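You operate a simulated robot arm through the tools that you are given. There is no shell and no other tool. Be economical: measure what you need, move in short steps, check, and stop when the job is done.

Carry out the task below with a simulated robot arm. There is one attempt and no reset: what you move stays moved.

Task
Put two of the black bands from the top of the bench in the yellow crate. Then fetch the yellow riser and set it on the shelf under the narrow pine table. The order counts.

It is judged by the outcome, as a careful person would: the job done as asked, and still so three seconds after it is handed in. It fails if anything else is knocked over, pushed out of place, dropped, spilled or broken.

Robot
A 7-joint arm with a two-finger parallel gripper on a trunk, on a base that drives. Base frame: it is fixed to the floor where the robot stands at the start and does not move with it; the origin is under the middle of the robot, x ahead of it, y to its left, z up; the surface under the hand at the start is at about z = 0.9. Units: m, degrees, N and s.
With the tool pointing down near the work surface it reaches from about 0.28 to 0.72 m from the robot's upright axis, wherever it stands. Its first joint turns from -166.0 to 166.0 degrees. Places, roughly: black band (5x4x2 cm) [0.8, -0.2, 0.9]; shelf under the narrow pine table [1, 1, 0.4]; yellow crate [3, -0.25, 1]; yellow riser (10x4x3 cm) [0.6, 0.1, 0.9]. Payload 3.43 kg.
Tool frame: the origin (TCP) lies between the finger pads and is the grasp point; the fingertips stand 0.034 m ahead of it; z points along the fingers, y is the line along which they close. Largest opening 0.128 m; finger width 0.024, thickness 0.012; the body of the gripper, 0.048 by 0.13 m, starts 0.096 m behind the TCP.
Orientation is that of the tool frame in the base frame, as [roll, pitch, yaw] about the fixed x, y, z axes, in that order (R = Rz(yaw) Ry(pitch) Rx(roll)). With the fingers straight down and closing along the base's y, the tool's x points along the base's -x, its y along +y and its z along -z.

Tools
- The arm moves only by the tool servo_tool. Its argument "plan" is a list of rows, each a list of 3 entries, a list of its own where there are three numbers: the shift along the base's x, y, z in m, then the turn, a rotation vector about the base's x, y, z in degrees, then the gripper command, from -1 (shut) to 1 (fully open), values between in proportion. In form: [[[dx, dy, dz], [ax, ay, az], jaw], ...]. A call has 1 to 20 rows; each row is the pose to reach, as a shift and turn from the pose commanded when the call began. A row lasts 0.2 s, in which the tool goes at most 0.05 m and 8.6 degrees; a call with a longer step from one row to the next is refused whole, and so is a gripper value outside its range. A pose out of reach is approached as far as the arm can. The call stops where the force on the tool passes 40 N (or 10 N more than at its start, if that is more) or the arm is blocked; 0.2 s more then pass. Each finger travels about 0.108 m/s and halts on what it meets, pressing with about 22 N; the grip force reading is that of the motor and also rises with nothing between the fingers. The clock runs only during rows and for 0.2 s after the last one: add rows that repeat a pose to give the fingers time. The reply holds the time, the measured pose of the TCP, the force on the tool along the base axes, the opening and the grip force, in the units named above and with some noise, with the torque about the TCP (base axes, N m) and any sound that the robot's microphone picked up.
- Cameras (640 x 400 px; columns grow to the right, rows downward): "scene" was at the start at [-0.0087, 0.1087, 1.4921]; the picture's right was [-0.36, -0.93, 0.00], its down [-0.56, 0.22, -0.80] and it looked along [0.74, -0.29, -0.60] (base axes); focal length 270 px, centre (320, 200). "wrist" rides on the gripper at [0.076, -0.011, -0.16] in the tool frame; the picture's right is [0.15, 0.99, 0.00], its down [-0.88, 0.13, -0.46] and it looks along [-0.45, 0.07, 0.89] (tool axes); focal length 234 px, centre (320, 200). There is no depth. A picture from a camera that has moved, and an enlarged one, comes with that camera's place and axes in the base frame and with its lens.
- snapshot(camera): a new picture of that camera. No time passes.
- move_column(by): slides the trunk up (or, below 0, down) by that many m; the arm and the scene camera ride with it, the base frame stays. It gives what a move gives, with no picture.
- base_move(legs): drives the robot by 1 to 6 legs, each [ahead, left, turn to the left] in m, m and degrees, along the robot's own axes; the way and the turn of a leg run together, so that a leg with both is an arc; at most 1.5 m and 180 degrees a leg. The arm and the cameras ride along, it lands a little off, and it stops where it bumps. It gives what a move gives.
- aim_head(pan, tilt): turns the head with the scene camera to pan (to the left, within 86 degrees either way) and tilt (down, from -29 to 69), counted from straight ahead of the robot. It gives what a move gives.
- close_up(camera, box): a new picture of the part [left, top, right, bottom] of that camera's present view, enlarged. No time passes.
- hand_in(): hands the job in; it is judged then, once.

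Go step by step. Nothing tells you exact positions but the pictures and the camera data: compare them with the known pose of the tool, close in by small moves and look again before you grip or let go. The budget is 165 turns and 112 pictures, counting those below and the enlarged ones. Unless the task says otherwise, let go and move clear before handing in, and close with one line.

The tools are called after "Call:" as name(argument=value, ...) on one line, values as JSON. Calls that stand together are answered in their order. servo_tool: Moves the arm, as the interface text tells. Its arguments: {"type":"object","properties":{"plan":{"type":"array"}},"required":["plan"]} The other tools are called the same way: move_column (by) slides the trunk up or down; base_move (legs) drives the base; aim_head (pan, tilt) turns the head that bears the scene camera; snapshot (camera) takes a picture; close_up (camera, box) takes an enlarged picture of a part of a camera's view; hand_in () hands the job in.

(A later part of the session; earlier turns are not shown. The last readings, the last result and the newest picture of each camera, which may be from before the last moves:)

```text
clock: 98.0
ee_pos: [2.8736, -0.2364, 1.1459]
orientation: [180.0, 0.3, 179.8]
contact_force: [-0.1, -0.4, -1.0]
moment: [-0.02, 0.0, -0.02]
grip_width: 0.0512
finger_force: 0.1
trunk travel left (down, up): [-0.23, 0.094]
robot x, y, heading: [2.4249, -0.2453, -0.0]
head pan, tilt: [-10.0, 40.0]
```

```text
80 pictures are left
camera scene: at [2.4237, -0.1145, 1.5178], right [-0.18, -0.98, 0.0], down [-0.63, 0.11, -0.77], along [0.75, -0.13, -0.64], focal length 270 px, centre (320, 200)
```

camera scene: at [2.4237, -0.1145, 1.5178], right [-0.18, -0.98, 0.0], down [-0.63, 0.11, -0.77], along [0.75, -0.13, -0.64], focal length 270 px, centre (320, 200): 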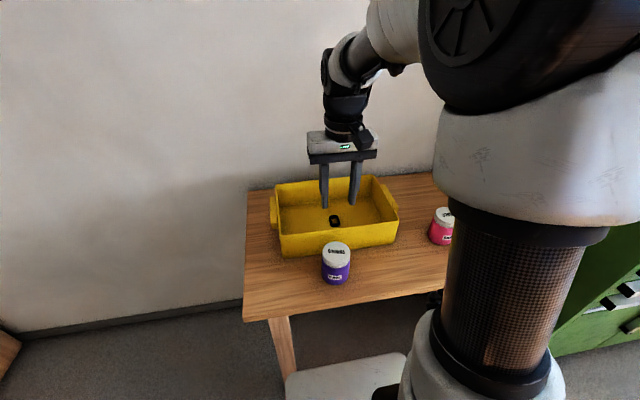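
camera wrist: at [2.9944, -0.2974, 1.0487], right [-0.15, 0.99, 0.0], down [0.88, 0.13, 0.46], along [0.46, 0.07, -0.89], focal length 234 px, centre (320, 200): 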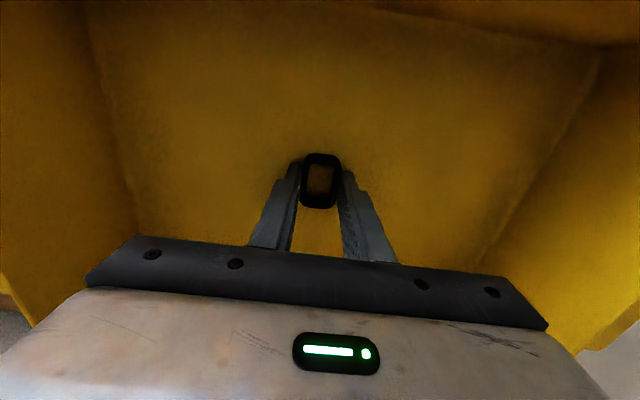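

First band is in the crate. Driving back along the same route.

Call:
base_move(legs=[[-0.36, 0, 0], [0, 0.98, 0], [0, 0.98, 0], [-1.2, 0, 0], [-1.2, 0, 0]])

```text
clock: 130.6
ee_pos: [0.0592, 1.7226, 1.146]
orientation: [179.9, 0.4, -180.0]
contact_force: [1.2, -0.4, -0.4]
moment: [0.02, 0.04, 0.0]
grip_width: 0.0512
finger_force: 0.1
trunk travel left (down, up): [-0.23, 0.094]
robot x, y, heading: [-0.3819, 1.7206, 0.3]
head pan, tilt: [-10.0, 40.0]
```

Call:
base_move(legs=[[0, -0.935, -0.3], [0, -0.935, 0], [0.46, 0, 0]])

Call:
servo_tool(plan=[[[0.04, 0, 0], [0, 0, 0], -0.06], [[0.08, 0, 0], [0, 0, 0], -0.06], [[0.12, 0, 0], [0, 0, 0], -0.06], [[0.16, 0, 0], [0, 0, 0], -0.06], [[0.2, 0, 0], [0, 0, 0], -0.06]])

Call:
snapshot(camera="wrist")

```text
clock: 151.2
ee_pos: [0.5134, -0.1466, 1.1455]
orientation: [-180.0, 0.3, -179.8]
contact_force: [0.2, 0.4, 0.0]
moment: [0.0, 0.0, -0.02]
grip_width: 0.0513
finger_force: 0.0
trunk travel left (down, up): [-0.23, 0.094]
robot x, y, heading: [0.0708, -0.1521, 0.4]
head pan, tilt: [-10.0, 40.0]
```

```text
clock: 152.4
ee_pos: [0.7152, -0.1475, 1.1449]
orientation: [180.0, 0.2, -179.7]
contact_force: [-0.8, 0.2, -0.6]
moment: [-0.04, -0.01, 0.02]
grip_width: 0.0602
finger_force: 0.0
trunk travel left (down, up): [-0.23, 0.094]
robot x, y, heading: [0.0729, -0.1532, 0.3]
head pan, tilt: [-10.0, 40.0]
```

```text
79 pictures are left
camera wrist: at [0.638, -0.1583, 1.3044], right [-0.15, 0.99, 0.0], down [0.88, 0.14, 0.46], along [0.45, 0.07, -0.89], focal length 234 px, centre (320, 200)
```

wrist: 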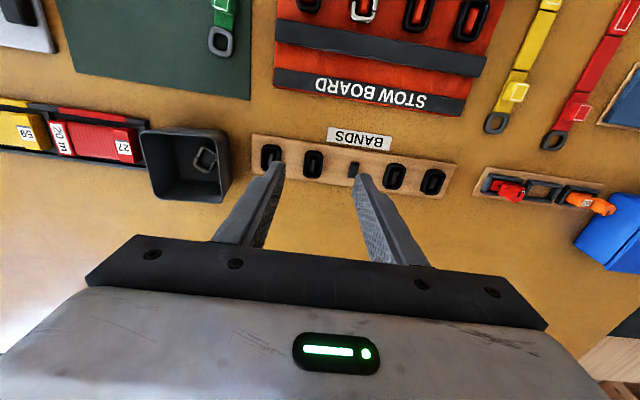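

Call:
servo_tool(plan=[[[0.02, -0.003, -0.04], [0, 0, 0], -0.06], [[0.04, -0.005, -0.08], [0, 0, 0], -0.06], [[0.053, -0.005, -0.12], [0, 0, 0], -0.06], [[0.053, -0.005, -0.155], [0, 0, 0], -0.06]])

Call:
snapshot(camera="wrist")

```text
clock: 153.4
ee_pos: [0.765, -0.1508, 0.9923]
orientation: [180.0, 0.3, -179.8]
contact_force: [-0.1, 0.3, 0.5]
moment: [0.02, 0.01, -0.01]
grip_width: 0.0601
finger_force: 0.0
trunk travel left (down, up): [-0.23, 0.094]
robot x, y, heading: [0.0712, -0.1554, 0.2]
head pan, tilt: [-10.0, 40.0]
```

```text
78 pictures are left
camera wrist: at [0.6888, -0.1616, 1.1511], right [-0.15, 0.99, 0.0], down [0.88, 0.14, 0.46], along [0.46, 0.07, -0.89], focal length 234 px, centre (320, 200)
```

wrist: 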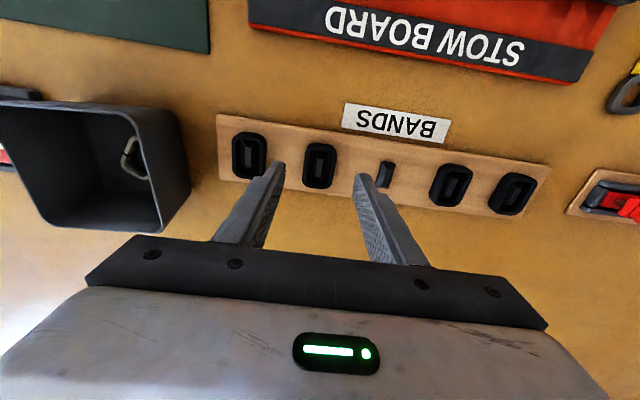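

Call:
servo_tool(plan=[[[0.003, 0.001, -0.015], [0, 0, 0], -0.06], [[0.003, 0.001, -0.03], [0, 0, 0], -0.06], [[0.003, 0.001, -0.042], [0, 0, 0], -0.06], [[0.003, 0.001, -0.047], [0, 0, 0], -0.06], [[0.003, 0.001, -0.047], [0, 0, 0], -0.5], [[0.003, 0.001, -0.047], [0, 0, 0], -1], [[0.003, 0.001, -0.047], [0, 0, 0], -1], [[0.003, 0.001, -0.047], [0, 0, 0], -1]])

Call:
servo_tool(plan=[[[0, 0, 0.02], [0, 0, 0], -1], [[0, 0, 0.05], [0, 0, 0], -1], [[0, 0, 0.1], [0, 0, 0], -1], [[0, 0, 0.15], [0, 0, 0], -1], [[-0.04, 0, 0.17], [0, 0, 0], -1], [[-0.08, 0, 0.18], [0, 0, 0], -1], [[-0.12, 0, 0.19], [0, 0, 0], -1], [[-0.16, 0, 0.2], [0, 0, 0], -1], [[-0.2, 0, 0.2], [0, 0, 0], -1], [[-0.24, 0, 0.2], [0, 0, 0], -1], [[-0.28, 0, 0.2], [0, 0, 0], -1]])

Call:
snapshot(camera="wrist")

```text
clock: 155.2
ee_pos: [0.7687, -0.1495, 0.9444]
orientation: [-180.0, 0.3, -179.8]
contact_force: [1.1, 0.9, 6.3]
moment: [0.02, 0.03, -0.01]
grip_width: 0.0307
finger_force: 21.9
trunk travel left (down, up): [-0.23, 0.094]
robot x, y, heading: [0.0674, -0.1545, 0.5]
head pan, tilt: [-10.0, 40.0]
```

```text
clock: 157.6
ee_pos: [0.4891, -0.1492, 1.1451]
orientation: [-180.0, 0.3, -179.7]
contact_force: [-0.6, 0.9, -0.1]
moment: [0.0, 0.02, 0.01]
grip_width: 0.0304
finger_force: 22.3
trunk travel left (down, up): [-0.23, 0.094]
robot x, y, heading: [0.0697, -0.1522, 0.5]
head pan, tilt: [-10.0, 40.0]
```

```text
77 pictures are left
camera wrist: at [0.412, -0.1611, 1.3042], right [-0.15, 0.99, 0.0], down [0.88, 0.14, 0.46], along [0.46, 0.07, -0.89], focal length 234 px, centre (320, 200)
```

wrist: 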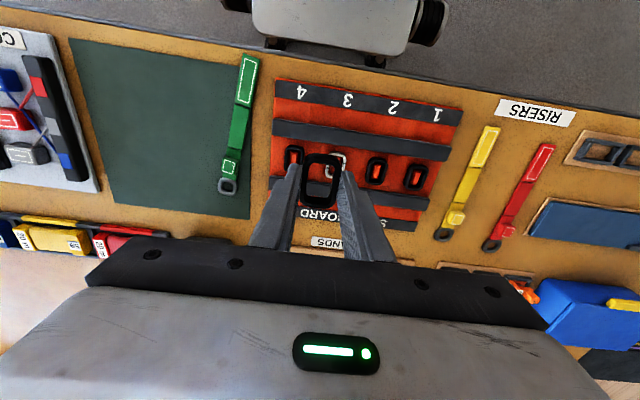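

Second band is held. Driving the same route to the crate.

Call:
base_move(legs=[[-0.42, 0, -0.5], [0, 0.94, 0], [0, 0.94, 0], [1.2, 0, 0], [1.2, 0, 0]])

```text
clock: 189.6
ee_pos: [2.4, 1.8241, 1.1438]
orientation: [180.0, 0.2, -178.3]
contact_force: [-0.3, 0.8, 0.1]
moment: [-0.02, 0.04, 0.04]
grip_width: 0.0306
finger_force: 22.3
trunk travel left (down, up): [-0.23, 0.094]
robot x, y, heading: [1.979, 1.8116, 1.8]
head pan, tilt: [-10.0, 40.0]
```

Call:
base_move(legs=[[0, 0, -1.8], [0.08, -1.0, 0], [0, -1.04, 0]])

Call:
aim_head(pan=-10, tilt=35)

Call:
snapshot(camera="scene")

```text
clock: 209.5
ee_pos: [2.4494, -0.2051, 1.1446]
orientation: [180.0, 0.2, 178.7]
contact_force: [-0.8, 0.4, -0.7]
moment: [0.02, 0.03, 0.04]
grip_width: 0.0306
finger_force: 22.0
trunk travel left (down, up): [-0.23, 0.094]
robot x, y, heading: [2.0289, -0.1942, -1.3]
head pan, tilt: [-10.0, 40.0]
```

```text
clock: 210.2
ee_pos: [2.4483, -0.2041, 1.1451]
orientation: [-180.0, 0.4, 178.7]
contact_force: [0.3, 0.5, 0.1]
moment: [-0.01, -0.01, 0.02]
grip_width: 0.0301
finger_force: 21.9
trunk travel left (down, up): [-0.23, 0.094]
robot x, y, heading: [2.0285, -0.1964, -1.2]
head pan, tilt: [-10.0, 35.0]
```

```text
76 pictures are left
camera scene: at [2.0294, -0.071, 1.5252], right [-0.2, -0.98, 0.0], down [-0.56, 0.11, -0.82], along [0.8, -0.16, -0.57], focal length 270 px, centre (320, 200)
```

scene: 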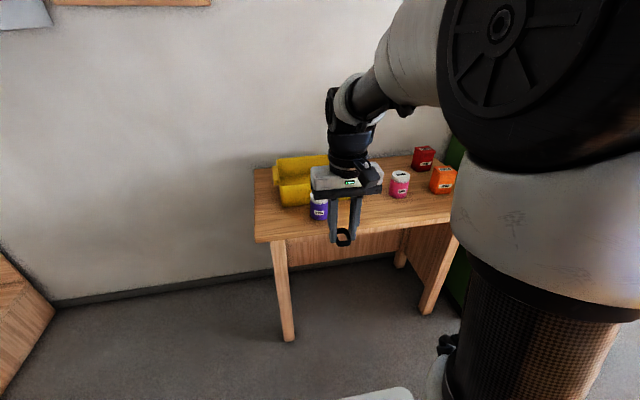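

Call:
base_move(legs=[[0.4, -0.04, 1.2]])

Call:
servo_tool(plan=[[[0.04, -0.005, 0.02], [0, 0, 0], -1], [[0.08, -0.01, 0.04], [0, 0, 0], -1], [[0.12, -0.015, 0.04], [0, 0, 0], -1], [[0.16, -0.02, 0.04], [0, 0, 0], -1], [[0.19, -0.025, 0.04], [0, 0, 0], -1]])

Call:
snapshot(camera="wrist")

```text
clock: 212.6
ee_pos: [2.8458, -0.2423, 1.1439]
orientation: [-179.9, 0.2, 179.7]
contact_force: [-0.4, 0.1, 0.6]
moment: [0.04, 0.01, -0.01]
grip_width: 0.0304
finger_force: 21.8
trunk travel left (down, up): [-0.23, 0.094]
robot x, y, heading: [2.428, -0.2387, -0.4]
head pan, tilt: [-10.0, 35.0]
```

```text
clock: 213.8
ee_pos: [3.0335, -0.2691, 1.1853]
orientation: [-180.0, 0.4, 179.7]
contact_force: [0.4, -0.4, -0.2]
moment: [0.04, -0.01, 0.0]
grip_width: 0.0306
finger_force: 21.6
trunk travel left (down, up): [-0.23, 0.094]
robot x, y, heading: [2.4229, -0.2402, -0.3]
head pan, tilt: [-10.0, 35.0]
```

```text
75 pictures are left
camera wrist: at [2.9571, -0.2791, 1.3454], right [-0.14, 0.99, 0.0], down [0.88, 0.13, 0.46], along [0.46, 0.06, -0.89], focal length 234 px, centre (320, 200)
```

wrist: 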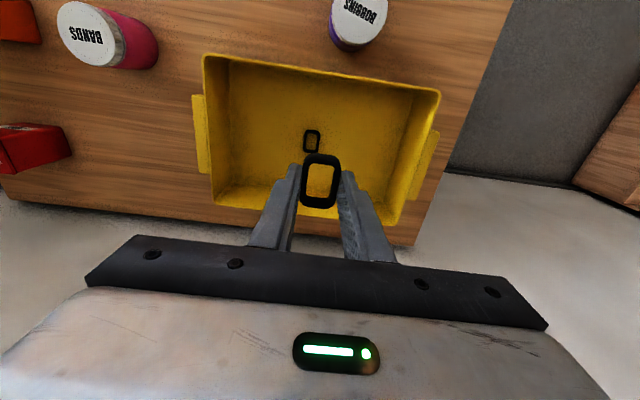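

First band is visible in the crate; I'll set the second about 7 cm beside it.

Call:
servo_tool(plan=[[[0.01, 0.02, -0.03], [0, 0, 0], -1], [[0.02, 0.04, -0.07], [0, 0, 0], -1], [[0.03, 0.06, -0.11], [0, 0, 0], -1], [[0.036, 0.06, -0.15], [0, 0, 0], -1], [[0.036, 0.06, -0.19], [0, 0, 0], -1], [[0.036, 0.06, -0.23], [0, 0, 0], -1], [[0.036, 0.06, -0.26], [0, 0, 0], -1], [[0.036, 0.06, -0.28], [0, 0, 0], -1], [[0.036, 0.06, -0.29], [0, 0, 0], -1], [[0.036, 0.06, -0.294], [0, 0, 0], -1], [[0.036, 0.06, -0.297], [0, 0, 0], -1]])

Call:
snapshot(camera="wrist")

```text
clock: 216.2
ee_pos: [3.0716, -0.2077, 0.8888]
orientation: [180.0, 0.3, 179.7]
contact_force: [-1.7, -0.6, 5.9]
moment: [-0.01, 0.14, -0.02]
grip_width: 0.0307
finger_force: 21.8
trunk travel left (down, up): [-0.23, 0.094]
robot x, y, heading: [2.4271, -0.2408, -0.4]
head pan, tilt: [-10.0, 35.0]
```

```text
74 pictures are left
camera wrist: at [2.994, -0.218, 1.0489], right [-0.14, 0.99, 0.0], down [0.88, 0.13, 0.46], along [0.46, 0.06, -0.89], focal length 234 px, centre (320, 200)
```

wrist: 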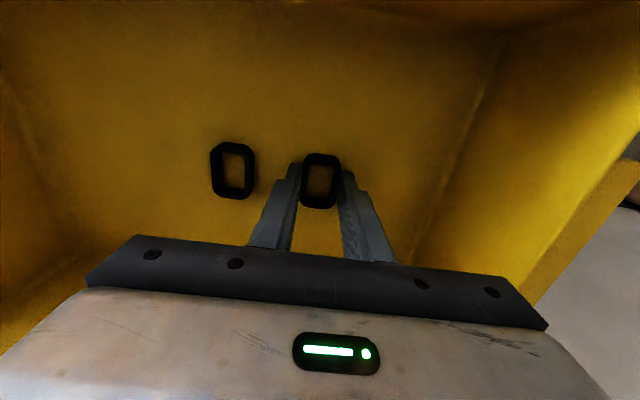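

Touching the floor. Release, rise, retract.

Call:
servo_tool(plan=[[[0, 0, 0.002], [0, 0, 0], -0.3], [[0, 0, 0.002], [0, 0, 0], -0.25], [[0, 0, 0.03], [0, 0, 0], -0.25], [[0, 0, 0.07], [0, 0, 0], -0.25], [[0, 0, 0.11], [0, 0, 0], -0.25], [[0, 0, 0.15], [0, 0, 0], -0.25], [[0, 0, 0.19], [0, 0, 0], -0.25], [[0, 0, 0.23], [0, 0, 0], -0.25], [[-0.04, 0.0, 0.25], [0, 0, 0], -0.25], [[-0.08, 0.0, 0.26], [0, 0, 0], -0.25], [[-0.12, 0.0, 0.26], [0, 0, 0], -0.25], [[-0.16, 0.0, 0.26], [0, 0, 0], -0.25], [[-0.2, 0.0, 0.26], [0, 0, 0], -0.25], [[-0.22, 0.0, 0.26], [0, 0, 0], -0.25]])

Call:
snapshot(camera="scene")

Call:
base_move(legs=[[-0.36, 0, 0.3], [0, 0.98, 0], [0, 0.98, 0], [-1.2, 0, 0], [-1.2, 0, 0]])

```text
clock: 219.2
ee_pos: [2.8514, -0.2078, 1.146]
orientation: [-180.0, 0.3, 179.7]
contact_force: [0.8, -0.9, 0.7]
moment: [-0.02, -0.02, -0.02]
grip_width: 0.0482
finger_force: 0.1
trunk travel left (down, up): [-0.23, 0.094]
robot x, y, heading: [2.426, -0.2393, -0.2]
head pan, tilt: [-10.0, 35.0]
```

```text
73 pictures are left
camera scene: at [2.4235, -0.1152, 1.5253], right [-0.18, -0.98, 0.0], down [-0.56, 0.1, -0.82], along [0.81, -0.15, -0.57], focal length 270 px, centre (320, 200)
```

scene: 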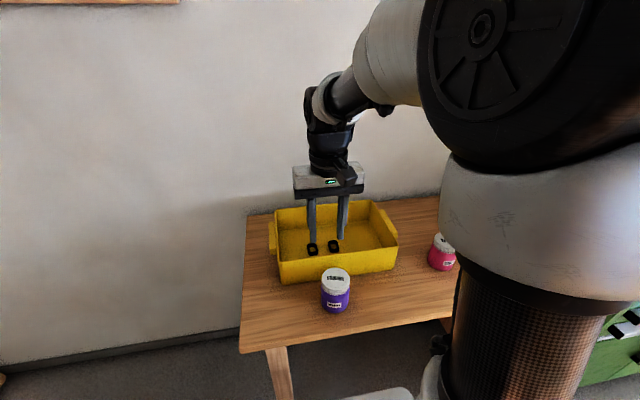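

```text
clock: 251.6
ee_pos: [0.1504, 1.8603, 1.1455]
orientation: [-180.0, 0.3, 176.9]
contact_force: [0.4, 0.2, -1.1]
moment: [-0.02, 0.01, -0.01]
grip_width: 0.0483
finger_force: 0.1
trunk travel left (down, up): [-0.23, 0.094]
robot x, y, heading: [-0.281, 1.8481, -3.0]
head pan, tilt: [-10.0, 35.0]
```

Both bands are in the crate. Now, while near the pine table, I'll study its shelf.

Call:
aim_head(pan=-28, tilt=35)

Call:
snapshot(camera="scene")

```text
clock: 252.4
ee_pos: [0.1515, 1.8603, 1.1467]
orientation: [180.0, 0.4, 176.9]
contact_force: [0.5, 1.1, 0.1]
moment: [-0.01, -0.02, 0.03]
grip_width: 0.0481
finger_force: 0.1
trunk travel left (down, up): [-0.23, 0.094]
robot x, y, heading: [-0.2735, 1.8492, -2.8]
head pan, tilt: [-28.0, 35.0]
```

```text
72 pictures are left
camera scene: at [-0.2825, 1.9484, 1.5253], right [-0.52, -0.86, 0.0], down [-0.49, 0.3, -0.82], along [0.7, -0.42, -0.57], focal length 270 px, centre (320, 200)
```

scene: 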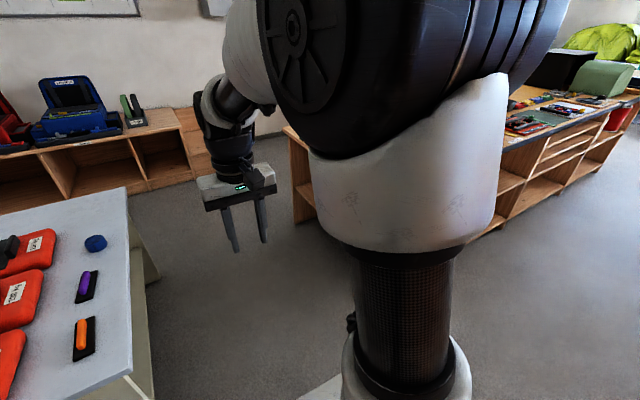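

To plan the riser grasp I need to see the shelf front-on, so I'll drive into the passage and face the pine table.

Call:
base_move(legs=[[0, 0, 2.9], [1.25, -0.06, 0], [0, 0, -90]])

Call:
aim_head(pan=10, tilt=50)

Call:
snapshot(camera="scene")

Call:
snapshot(camera="wrist")

```text
clock: 263.0
ee_pos: [0.9994, 1.3643, 1.1452]
orientation: [-180.0, 0.2, 90.6]
contact_force: [0.6, 0.2, -0.4]
moment: [0.0, -0.01, 0.0]
grip_width: 0.048
finger_force: 0.1
trunk travel left (down, up): [-0.23, 0.094]
robot x, y, heading: [0.9588, 1.7881, -89.3]
head pan, tilt: [-28.0, 35.0]
```

```text
clock: 264.1
ee_pos: [0.9992, 1.3633, 1.1467]
orientation: [180.0, 0.3, 90.6]
contact_force: [0.2, 0.0, -0.5]
moment: [0.0, 0.0, 0.0]
grip_width: 0.0478
finger_force: 0.1
trunk travel left (down, up): [-0.23, 0.094]
robot x, y, heading: [0.9581, 1.7887, -89.5]
head pan, tilt: [10.0, 50.0]
```

```text
71 pictures are left
camera scene: at [1.114, 1.8047, 1.5035], right [-0.98, -0.18, 0.0], down [-0.14, 0.75, -0.64], along [0.12, -0.63, -0.77], focal length 270 px, centre (320, 200)
```

scene: 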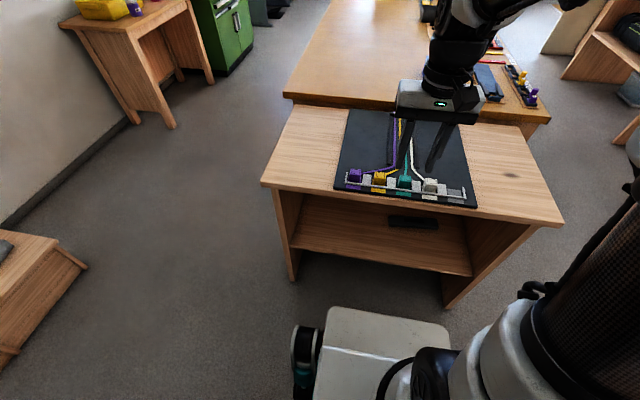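

```text
70 pictures are left
camera wrist: at [0.987, 1.4405, 1.3061], right [0.99, 0.16, 0.0], down [0.14, -0.88, 0.46], along [0.07, -0.45, -0.89], focal length 234 px, centre (320, 200)
```

wrist: 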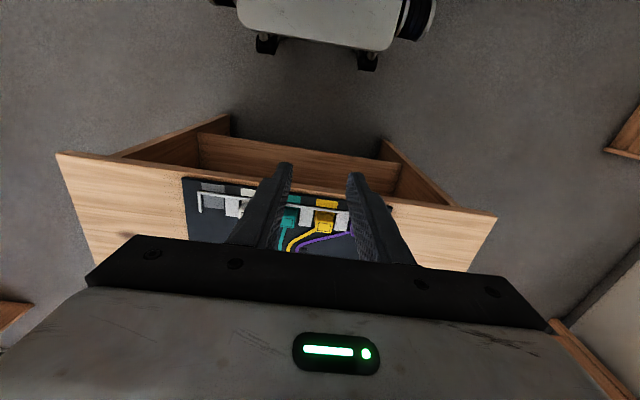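

The pine table's shelf front edge is near y≈1.19, z≈0.39, with a dark item at the back of it around (0.81, 0.96). Let me enlarge to check.

Call:
close_up(camera="scene", box=[250, 170, 570, 320])

```text
2.00 times, centred on (410, 245) of scene
camera zoom: at [1.114, 1.8047, 1.5035], right [-0.98, -0.18, 0.0], down [-0.14, 0.75, -0.64], along [0.12, -0.63, -0.77], focal length 540 px, centre (140, 110)
```

zoom: 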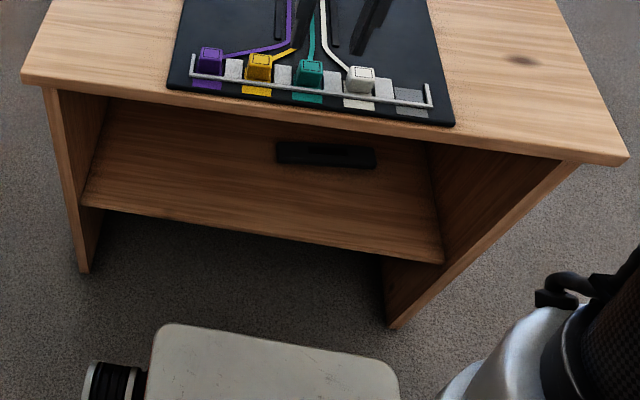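

Shelf is clear for x≈1.0–1.35. I'll place the riser at x≈1.12 near the front. Now I'll drive back to the bench in front of the yellow riser.

Call:
base_move(legs=[[0, 0, 89.5], [-1.3, 0, 0], [0, -0.85, 0], [0, -0.83, 0]])

Call:
aim_head(pan=0, tilt=45)

Call:
snapshot(camera="scene")

```text
clock: 290.5
ee_pos: [0.1707, 0.1295, 1.1447]
orientation: [-180.0, 0.2, -178.0]
contact_force: [-1.1, -0.4, 0.2]
moment: [-0.03, 0.0, 0.03]
grip_width: 0.0478
finger_force: 0.0
trunk travel left (down, up): [-0.23, 0.094]
robot x, y, heading: [-0.2521, 0.084, 2.0]
head pan, tilt: [10.0, 50.0]
```

```text
clock: 291.2
ee_pos: [0.1711, 0.1304, 1.145]
orientation: [-180.0, 0.4, -178.1]
contact_force: [1.2, -1.1, 0.4]
moment: [0.01, 0.02, -0.01]
grip_width: 0.0482
finger_force: 0.0
trunk travel left (down, up): [-0.23, 0.094]
robot x, y, heading: [-0.2522, 0.0818, 1.8]
head pan, tilt: [0.0, 45.0]
```

```text
68 pictures are left
camera scene: at [-0.2665, 0.2216, 1.5104], right [0.03, -1.0, 0.0], down [-0.71, -0.02, -0.71], along [0.71, 0.02, -0.71], focal length 270 px, centre (320, 200)
```

scene: 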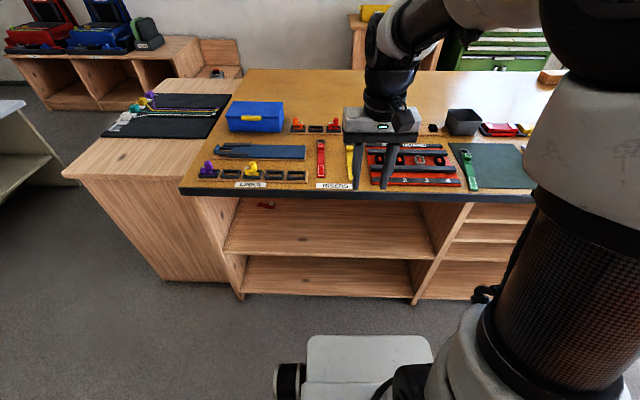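

Call:
base_move(legs=[[0.3, 0.05, -1.9]])

Call:
snapshot(camera="wrist")

Call:
snapshot(camera="scene")

```text
clock: 293.2
ee_pos: [0.4686, 0.1682, 1.1465]
orientation: [-180.0, 0.3, 179.9]
contact_force: [-0.4, 0.0, -0.3]
moment: [0.0, 0.02, -0.01]
grip_width: 0.0476
finger_force: 0.1
trunk travel left (down, up): [-0.23, 0.094]
robot x, y, heading: [0.0415, 0.1323, -0.0]
head pan, tilt: [0.0, 45.0]
```

```text
67 pictures are left
camera wrist: at [0.3911, 0.1575, 1.3061], right [-0.14, 0.99, 0.0], down [0.88, 0.13, 0.46], along [0.46, 0.07, -0.89], focal length 234 px, centre (320, 200)
```

wrist: 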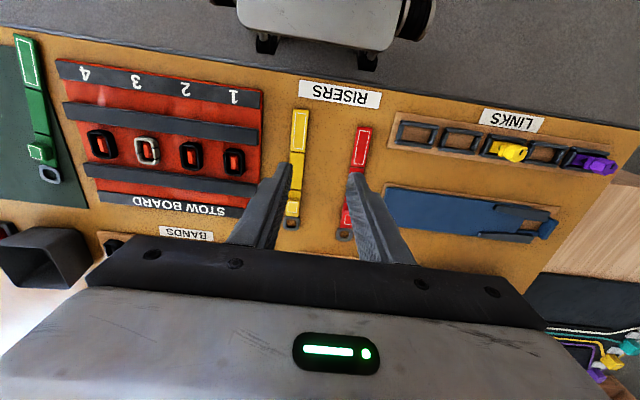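

```text
66 pictures are left
camera scene: at [0.0345, 0.275, 1.5104], right [0.0, -1.0, 0.0], down [-0.71, 0.0, -0.71], along [0.71, 0.0, -0.71], focal length 270 px, centre (320, 200)
```

scene: 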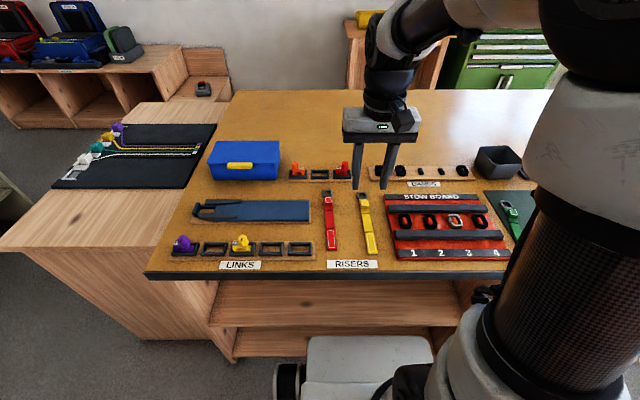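

Call:
close_up(camera="scene", box=[300, 170, 420, 280])

Call:
close_up(camera="wrist", box=[230, 90, 400, 250])

```text
3.64 times, centred on (360, 225) of scene
camera zoom: at [0.0345, 0.275, 1.5104], right [0.0, -1.0, 0.0], down [-0.71, 0.0, -0.71], along [0.71, 0.0, -0.71], focal length 982 px, centre (174, 109)
```

zoom: 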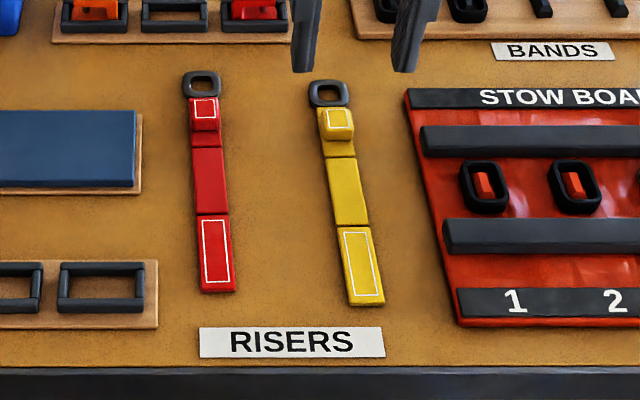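

```text
2.50 times, centred on (315, 170) of wrist
camera zoom: at [0.3911, 0.1575, 1.3061], right [-0.14, 0.99, 0.0], down [0.88, 0.13, 0.46], along [0.46, 0.07, -0.89], focal length 585 px, centre (332, 275)
```

zoom: 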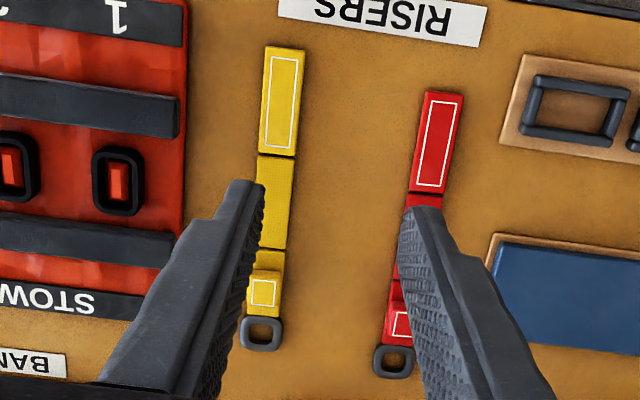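

The riser lies along x at y≈0.137, spanning x≈0.44–0.67 (middle segment x≈0.55). To later slip it under the table top I'll grip it with the tool tilted 45° forward. First tilt at height, then come above.

Call:
servo_tool(plan=[[[0.0, -0.005, 0], [0, -7.5, 0], -0.06], [[0.0, -0.01, 0], [0, -15, 0], -0.06], [[0.01, -0.015, 0], [0, -22.5, 0], -0.06], [[0.02, -0.02, 0], [0, -30, 0], -0.06], [[0.03, -0.025, 0], [0, -37.5, 0], -0.06], [[0.04, -0.031, 0], [0, -45, 0], -0.06], [[0.06, -0.031, -0.04], [0, -45, 0], -0.06], [[0.08, -0.031, -0.08], [0, -45, 0], -0.06], [[0.08, -0.031, -0.12], [0, -45, 0], -0.06], [[0.08, -0.031, -0.14], [0, -45, 0], -0.06]])

Call:
snapshot(camera="wrist")

Call:
snapshot(camera="scene")

```text
clock: 295.4
ee_pos: [0.548, 0.1349, 1.0042]
orientation: [179.8, 45.4, 179.9]
contact_force: [0.4, 0.1, -0.4]
moment: [0.01, 0.01, -0.01]
grip_width: 0.0602
finger_force: 0.1
trunk travel left (down, up): [-0.23, 0.094]
robot x, y, heading: [0.0392, 0.1346, 0.0]
head pan, tilt: [0.0, 45.0]
```

```text
63 pictures are left
camera wrist: at [0.38, 0.1255, 1.0634], right [-0.1, 0.99, -0.1], down [0.29, 0.13, 0.95], along [0.95, 0.07, -0.3], focal length 234 px, centre (320, 200)
```

wrist: 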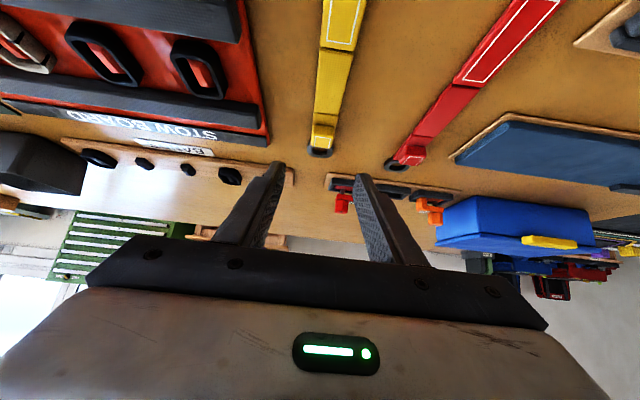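

```text
62 pictures are left
camera scene: at [0.0344, 0.2749, 1.5105], right [0.0, -1.0, 0.0], down [-0.71, 0.0, -0.71], along [0.71, 0.0, -0.71], focal length 270 px, centre (320, 200)
```

scene: 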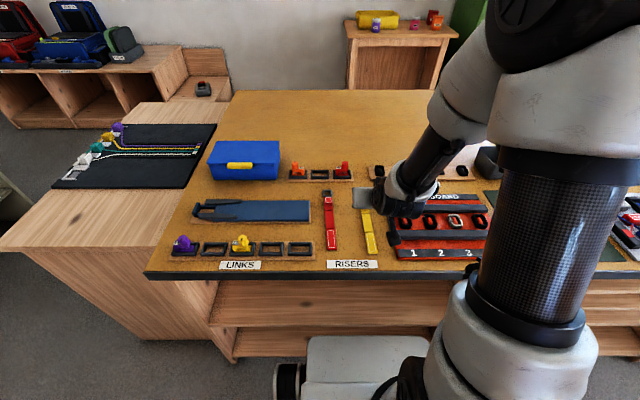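

Aligned in y. Descending to just above the bench around the middle segment.

Call:
servo_tool(plan=[[[0.002, 0.001, -0.02], [0, 0, 0], -0.1], [[0.002, 0.001, -0.04], [0, 0, 0], -0.1], [[0.002, 0.001, -0.055], [0, 0, 0], -0.1], [[0.002, 0.001, -0.062], [0, 0, 0], -0.1], [[0.002, 0.001, -0.066], [0, 0, 0], -0.1]])

Call:
snapshot(camera="wrist")

Call:
close_up(camera="scene", box=[310, 170, 430, 280])

```text
clock: 296.6
ee_pos: [0.5495, 0.1373, 0.9399]
orientation: [180.0, 45.3, 179.9]
contact_force: [-0.9, -0.1, -0.7]
moment: [0.0, 0.02, 0.0]
grip_width: 0.0575
finger_force: 0.0
trunk travel left (down, up): [-0.23, 0.094]
robot x, y, heading: [0.0379, 0.1359, -0.2]
head pan, tilt: [0.0, 45.0]
```

```text
61 pictures are left
camera wrist: at [0.3825, 0.1267, 0.9991], right [-0.1, 0.99, -0.1], down [0.29, 0.13, 0.95], along [0.95, 0.07, -0.3], focal length 234 px, centre (320, 200)
```

wrist: 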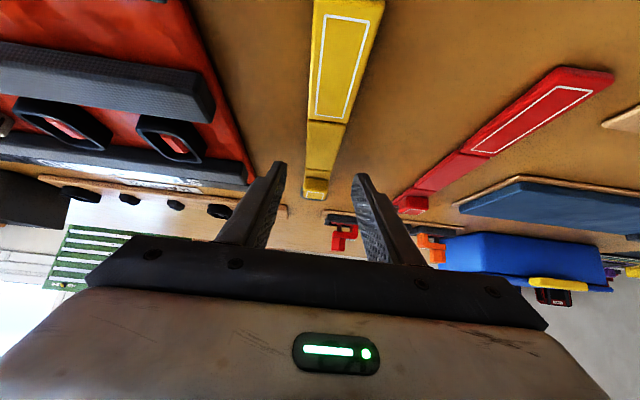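

```text
3.64 times, centred on (370, 225) of scene
camera zoom: at [0.0344, 0.2749, 1.5104], right [0.0, -1.0, 0.0], down [-0.71, 0.0, -0.71], along [0.71, 0.0, -0.71], focal length 982 px, centre (138, 109)
```

zoom: 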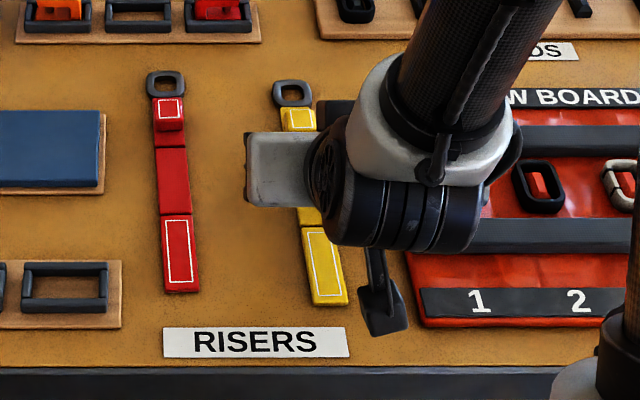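

Fingers straddle the riser. I'll lower 5 mm more and close gently.

Call:
servo_tool(plan=[[[0, 0, -0.003], [0, 0, 0], -0.1], [[0, 0, -0.005], [0, 0, 0], -0.1], [[0, 0, -0.005], [0, 0, 0], -0.5], [[0, 0, -0.005], [0, 0, 0], -1], [[0, 0, -0.005], [0, 0, 0], -1], [[0, 0, -0.005], [0, 0, 0], -1]])

```text
clock: 298.0
ee_pos: [0.5484, 0.1369, 0.9357]
orientation: [179.9, 45.3, 179.9]
contact_force: [-0.3, -0.5, -0.5]
moment: [-0.02, 0.02, 0.02]
grip_width: 0.0245
finger_force: 22.4
trunk travel left (down, up): [-0.23, 0.094]
robot x, y, heading: [0.0429, 0.1344, -0.0]
head pan, tilt: [0.0, 45.0]
```

Gripped at 2.45 cm width. Lifting a little to check the hold.

Call:
servo_tool(plan=[[[0, 0, 0.01], [0, 0, 0], -1], [[0, 0, 0.025], [0, 0, 0], -1], [[0, 0, 0.04], [0, 0, 0], -1]])

Call:
snapshot(camera="wrist")

Call:
close_up(camera="scene", box=[310, 160, 430, 280])

```text
clock: 298.8
ee_pos: [0.5502, 0.1381, 0.976]
orientation: [179.9, 45.3, 179.9]
contact_force: [-0.3, -1.2, -0.5]
moment: [-0.01, 0.02, 0.02]
grip_width: 0.0247
finger_force: 21.9
trunk travel left (down, up): [-0.23, 0.094]
robot x, y, heading: [0.0383, 0.134, 0.0]
head pan, tilt: [0.0, 45.0]
```

```text
59 pictures are left
camera wrist: at [0.3827, 0.1268, 1.0342], right [-0.1, 0.99, -0.1], down [0.3, 0.13, 0.95], along [0.95, 0.07, -0.31], focal length 234 px, centre (320, 200)
```

wrist: 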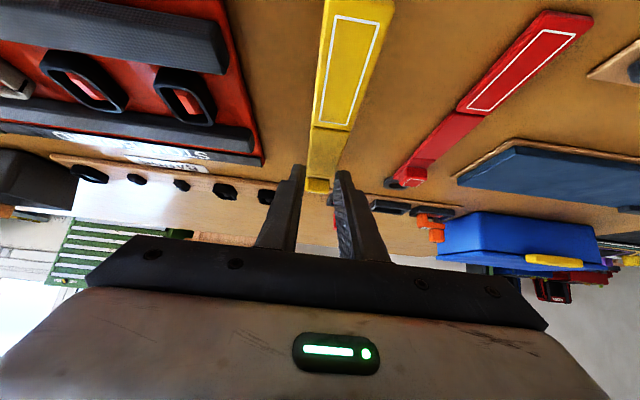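

```text
3.33 times, centred on (370, 220) of scene
camera zoom: at [0.0344, 0.2749, 1.5104], right [0.0, -1.0, 0.0], down [-0.71, 0.0, -0.71], along [0.71, 0.0, -0.71], focal length 900 px, centre (153, 133)
```

zoom: 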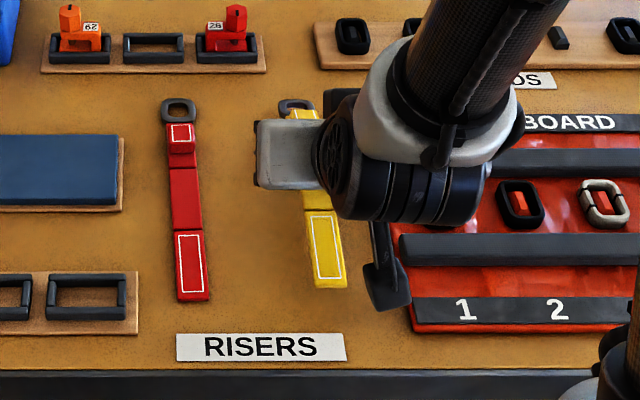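

The riser lifts rigidly. Raising it, then driving to the pine table.

Call:
servo_tool(plan=[[[0, 0, 0.04], [0, 0, 0], -1], [[-0.01, 0, 0.08], [0, 0, 0], -1], [[-0.03, 0, 0.12], [0, 0, 0], -1], [[-0.05, 0, 0.16], [0, 0, 0], -1], [[-0.07, 0, 0.18], [0, 0, 0], -1]])

Call:
base_move(legs=[[-0.4, 0, 0], [0, 0.82, 0], [0, 0.83, 0]])

Call:
snapshot(camera="wrist")

```text
clock: 300.0
ee_pos: [0.4803, 0.1378, 1.1541]
orientation: [179.9, 45.2, 179.7]
contact_force: [0.8, -0.3, -1.9]
moment: [0.0, 0.03, 0.02]
grip_width: 0.0251
finger_force: 22.4
trunk travel left (down, up): [-0.23, 0.094]
robot x, y, heading: [0.0399, 0.1361, 0.0]
head pan, tilt: [0.0, 45.0]
```

```text
clock: 318.5
ee_pos: [0.0914, 1.7888, 1.1547]
orientation: [179.8, 45.3, 179.1]
contact_force: [0.0, 0.0, 0.2]
moment: [-0.02, 0.03, -0.01]
grip_width: 0.0251
finger_force: 22.1
trunk travel left (down, up): [-0.23, 0.094]
robot x, y, heading: [-0.3513, 1.7913, -0.9]
head pan, tilt: [0.0, 45.0]
```

```text
57 pictures are left
camera wrist: at [-0.076, 1.7805, 1.2139], right [-0.09, 0.99, -0.1], down [0.3, 0.12, 0.95], along [0.95, 0.05, -0.31], focal length 234 px, centre (320, 200)
```

wrist: 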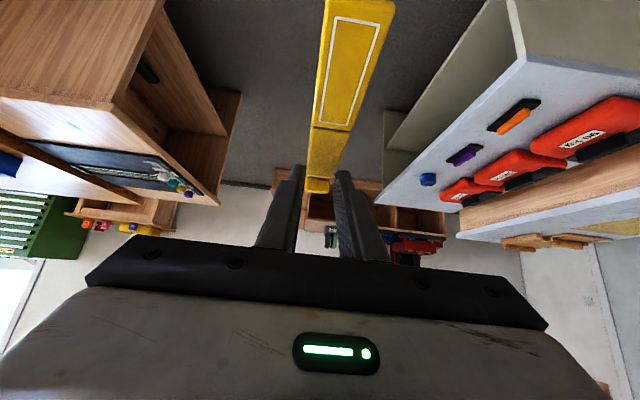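

Hold is solid. Continue into the passage and turn to face the table.

Call:
base_move(legs=[[0, 0, 0.9], [1.46, -0.04, 0], [0, 0, -90]])

Call:
aim_head(pan=12, tilt=55)

Call:
snapshot(camera="scene")

Call:
snapshot(camera="wrist")

```text
clock: 329.9
ee_pos: [1.1015, 1.3048, 1.1555]
orientation: [179.8, 45.4, 89.4]
contact_force: [0.9, 0.1, -0.6]
moment: [0.05, -0.02, -0.03]
grip_width: 0.0252
finger_force: 22.4
trunk travel left (down, up): [-0.23, 0.094]
robot x, y, heading: [1.099, 1.7431, -90.6]
head pan, tilt: [0.0, 45.0]
```

```text
clock: 330.7
ee_pos: [1.1004, 1.3052, 1.155]
orientation: [179.9, 45.4, 89.5]
contact_force: [-1.4, -1.1, -1.7]
moment: [0.0, 0.0, -0.01]
grip_width: 0.0248
finger_force: 22.1
trunk travel left (down, up): [-0.23, 0.094]
robot x, y, heading: [1.0976, 1.7449, -90.5]
head pan, tilt: [12.0, 55.0]
```

```text
56 pictures are left
camera scene: at [1.2564, 1.7613, 1.497], right [-0.98, -0.2, 0.0], down [-0.16, 0.8, -0.57], along [0.11, -0.56, -0.82], focal length 270 px, centre (320, 200)
```

scene: 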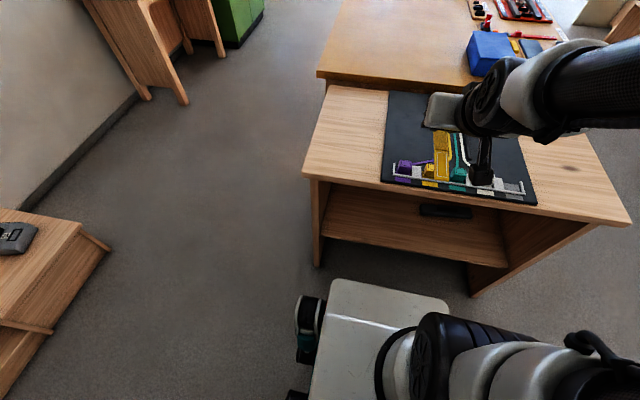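

```text
55 pictures are left
camera wrist: at [1.0908, 1.4723, 1.2139], right [0.99, 0.1, -0.1], down [0.13, -0.3, 0.95], along [0.06, -0.95, -0.31], focal length 234 px, centre (320, 200)
```

wrist: 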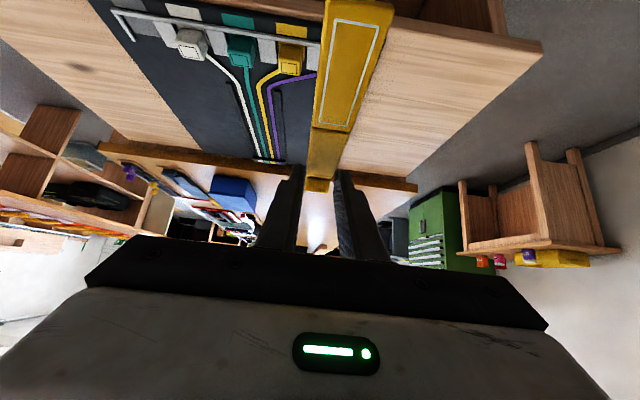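

I'll back off a little so the riser clears the table's front edge, then lower the trunk and hand in front of the opening.

Call:
base_move(legs=[[-0.1, 0, 0.5]])

Call:
move_column(by=-0.2)

Call:
snapshot(camera="wrist")

```text
clock: 331.8
ee_pos: [1.1048, 1.4039, 1.1554]
orientation: [179.9, 45.3, 89.9]
contact_force: [0.1, -0.6, -0.4]
moment: [0.02, 0.0, 0.01]
grip_width: 0.0246
finger_force: 22.0
trunk travel left (down, up): [-0.23, 0.094]
robot x, y, heading: [1.0984, 1.8428, -90.1]
head pan, tilt: [12.0, 55.0]
```

```text
clock: 334.0
ee_pos: [1.1055, 1.4045, 0.9545]
orientation: [179.9, 45.4, 89.9]
contact_force: [0.1, 0.1, -1.5]
moment: [0.05, 0.04, 0.0]
grip_width: 0.0249
finger_force: 22.1
trunk travel left (down, up): [-0.03, 0.294]
robot x, y, heading: [1.1035, 1.8427, -90.2]
head pan, tilt: [12.0, 55.0]
```

```text
54 pictures are left
camera wrist: at [1.0933, 1.5713, 1.014], right [0.99, 0.1, -0.1], down [0.13, -0.3, 0.95], along [0.07, -0.95, -0.31], focal length 234 px, centre (320, 200)
```

wrist: 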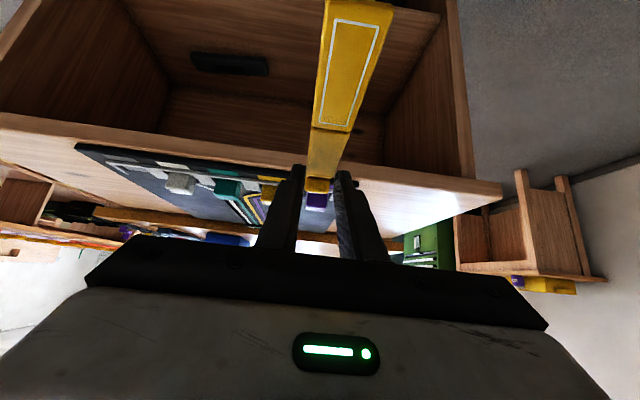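

Call:
servo_tool(plan=[[[0, 0.0, -0.04], [0, 0, 0], -1], [[0, 0.0, -0.08], [0, 0, 0], -1], [[0, 0.0, -0.12], [0, 0, 0], -1], [[0, 0.0, -0.16], [0, 0, 0], -1], [[0, 0.0, -0.2], [0, 0, 0], -1], [[0, 0.0, -0.24], [0, 0, 0], -1]])

Call:
snapshot(camera="scene")

Call:
snapshot(camera="wrist")

```text
clock: 335.4
ee_pos: [1.1038, 1.3825, 0.7102]
orientation: [179.9, 45.3, 90.0]
contact_force: [0.3, 0.7, -0.8]
moment: [0.0, 0.03, 0.0]
grip_width: 0.025
finger_force: 22.0
out of reach, approached as far as the arm can: row 2, 3, 4, 5, 6
trunk travel left (down, up): [-0.03, 0.294]
robot x, y, heading: [1.0969, 1.8445, -89.8]
head pan, tilt: [12.0, 55.0]
```

```text
53 pictures are left
camera scene: at [1.2568, 1.8619, 1.2971], right [-0.98, -0.21, 0.0], down [-0.17, 0.8, -0.57], along [0.12, -0.56, -0.82], focal length 270 px, centre (320, 200)
```

scene: 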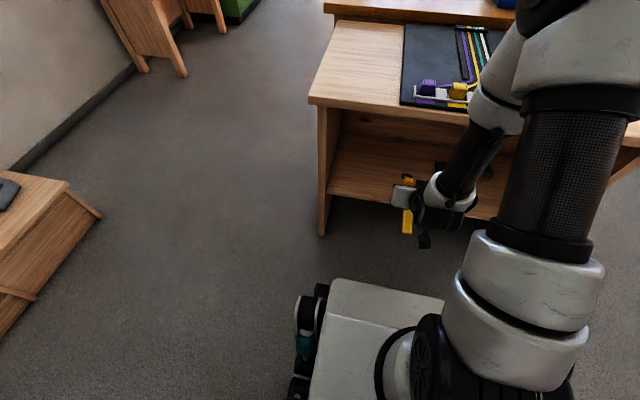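

```text
52 pictures are left
camera wrist: at [1.0927, 1.5503, 0.7691], right [0.99, 0.1, -0.1], down [0.13, -0.3, 0.95], along [0.07, -0.95, -0.31], focal length 234 px, centre (320, 200)
```

wrist: 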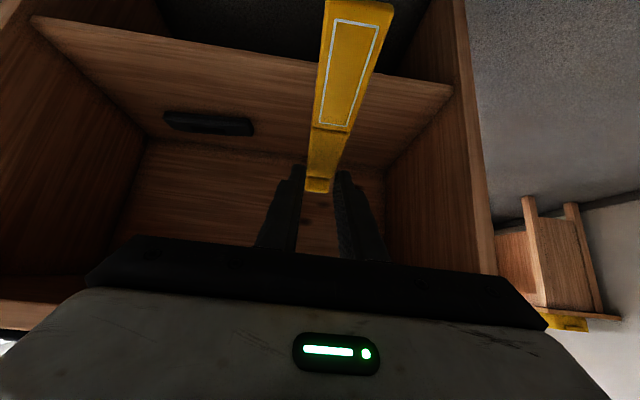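

The arm's folded limit shows here; a tiny trunk move resets the command, and I'll descend diagonally since the riser is already below the table top.

Call:
move_column(by=-0.02)

Call:
servo_tool(plan=[[[0, -0.015, -0.02], [0, 0, 0], -1], [[0, -0.025, -0.05], [0, 0, 0], -1], [[0, -0.025, -0.08], [0, 0, 0], -1], [[0, -0.025, -0.11], [0, 0, 0], -1], [[0, -0.025, -0.14], [0, 0, 0], -1]])

Call:
snapshot(camera="scene")

Call:
snapshot(camera="wrist")

```text
clock: 336.1
ee_pos: [1.1037, 1.3821, 0.6907]
orientation: [179.9, 45.3, 89.9]
contact_force: [-0.7, 1.3, -0.1]
moment: [0.02, 0.0, 0.0]
grip_width: 0.0251
finger_force: 21.6
trunk travel left (down, up): [-0.01, 0.314]
robot x, y, heading: [1.1013, 1.8449, -89.7]
head pan, tilt: [12.0, 55.0]
```

```text
clock: 337.3
ee_pos: [1.1051, 1.358, 0.5476]
orientation: [179.9, 45.3, 89.9]
contact_force: [-0.2, -0.3, -0.5]
moment: [0.04, 0.02, 0.01]
grip_width: 0.0248
finger_force: 22.2
trunk travel left (down, up): [-0.01, 0.314]
robot x, y, heading: [1.1016, 1.8414, -90.1]
head pan, tilt: [12.0, 55.0]
```

```text
51 pictures are left
camera scene: at [1.2568, 1.8618, 1.2771], right [-0.98, -0.21, 0.0], down [-0.17, 0.8, -0.57], along [0.12, -0.56, -0.82], focal length 270 px, centre (320, 200)
```

scene: 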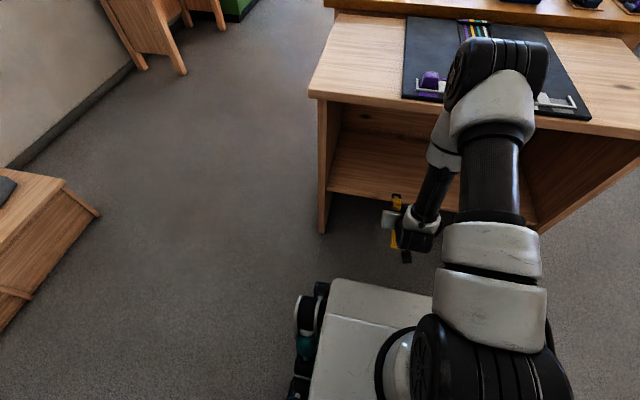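

```text
50 pictures are left
camera wrist: at [1.0935, 1.5256, 0.6069], right [0.99, 0.1, -0.1], down [0.13, -0.3, 0.95], along [0.07, -0.95, -0.31], focal length 234 px, centre (320, 200)
```

wrist: 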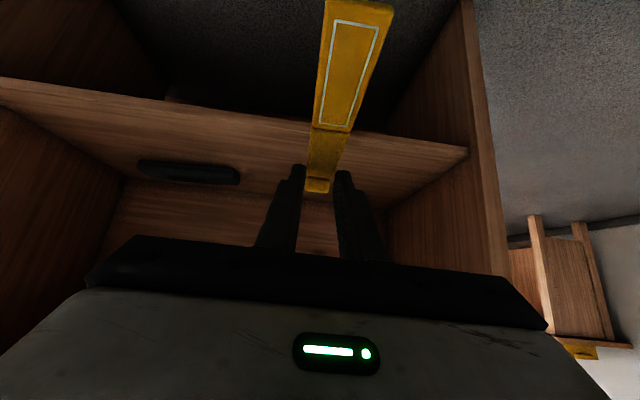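

The robot should stay here and the arm extend (that keeps the forearm clear of the table edge). Moving in stages toward the shelf.

Call:
servo_tool(plan=[[[0, -0.02, -0.03], [0, 0, 0], -1], [[0, -0.05, -0.05], [0, 0, 0], -1], [[0, -0.08, -0.065], [0, 0, 0], -1], [[0, -0.11, -0.07], [0, 0, 0], -1], [[0, -0.15, -0.07], [0, 0, 0], -1]])

Call:
snapshot(camera="scene")

Call:
snapshot(camera="wrist")

```text
clock: 338.5
ee_pos: [1.1035, 1.2085, 0.4814]
orientation: [179.9, 45.2, 90.0]
contact_force: [-0.2, -0.3, -0.1]
moment: [-0.01, -0.01, 0.01]
grip_width: 0.0249
finger_force: 22.1
trunk travel left (down, up): [-0.01, 0.314]
robot x, y, heading: [1.1036, 1.843, -89.8]
head pan, tilt: [12.0, 55.0]
```

```text
49 pictures are left
camera scene: at [1.2568, 1.8616, 1.277], right [-0.98, -0.21, 0.0], down [-0.17, 0.8, -0.57], along [0.12, -0.56, -0.82], focal length 270 px, centre (320, 200)
```

scene: 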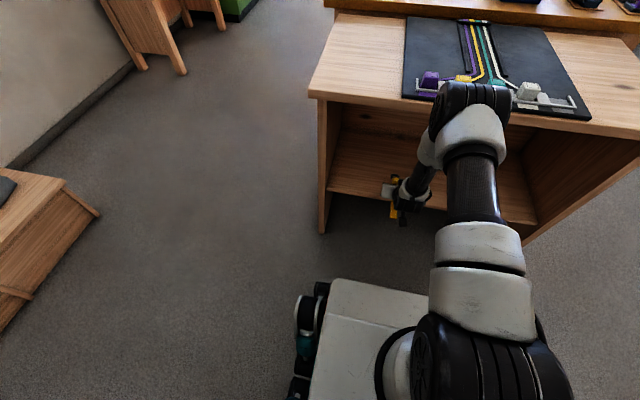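

```text
48 pictures are left
camera wrist: at [1.0923, 1.3753, 0.541], right [0.99, 0.1, -0.1], down [0.13, -0.3, 0.95], along [0.07, -0.95, -0.31], focal length 234 px, centre (320, 200)
```

wrist: 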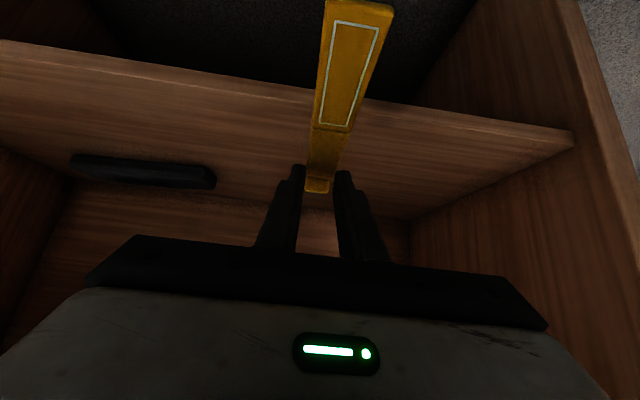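

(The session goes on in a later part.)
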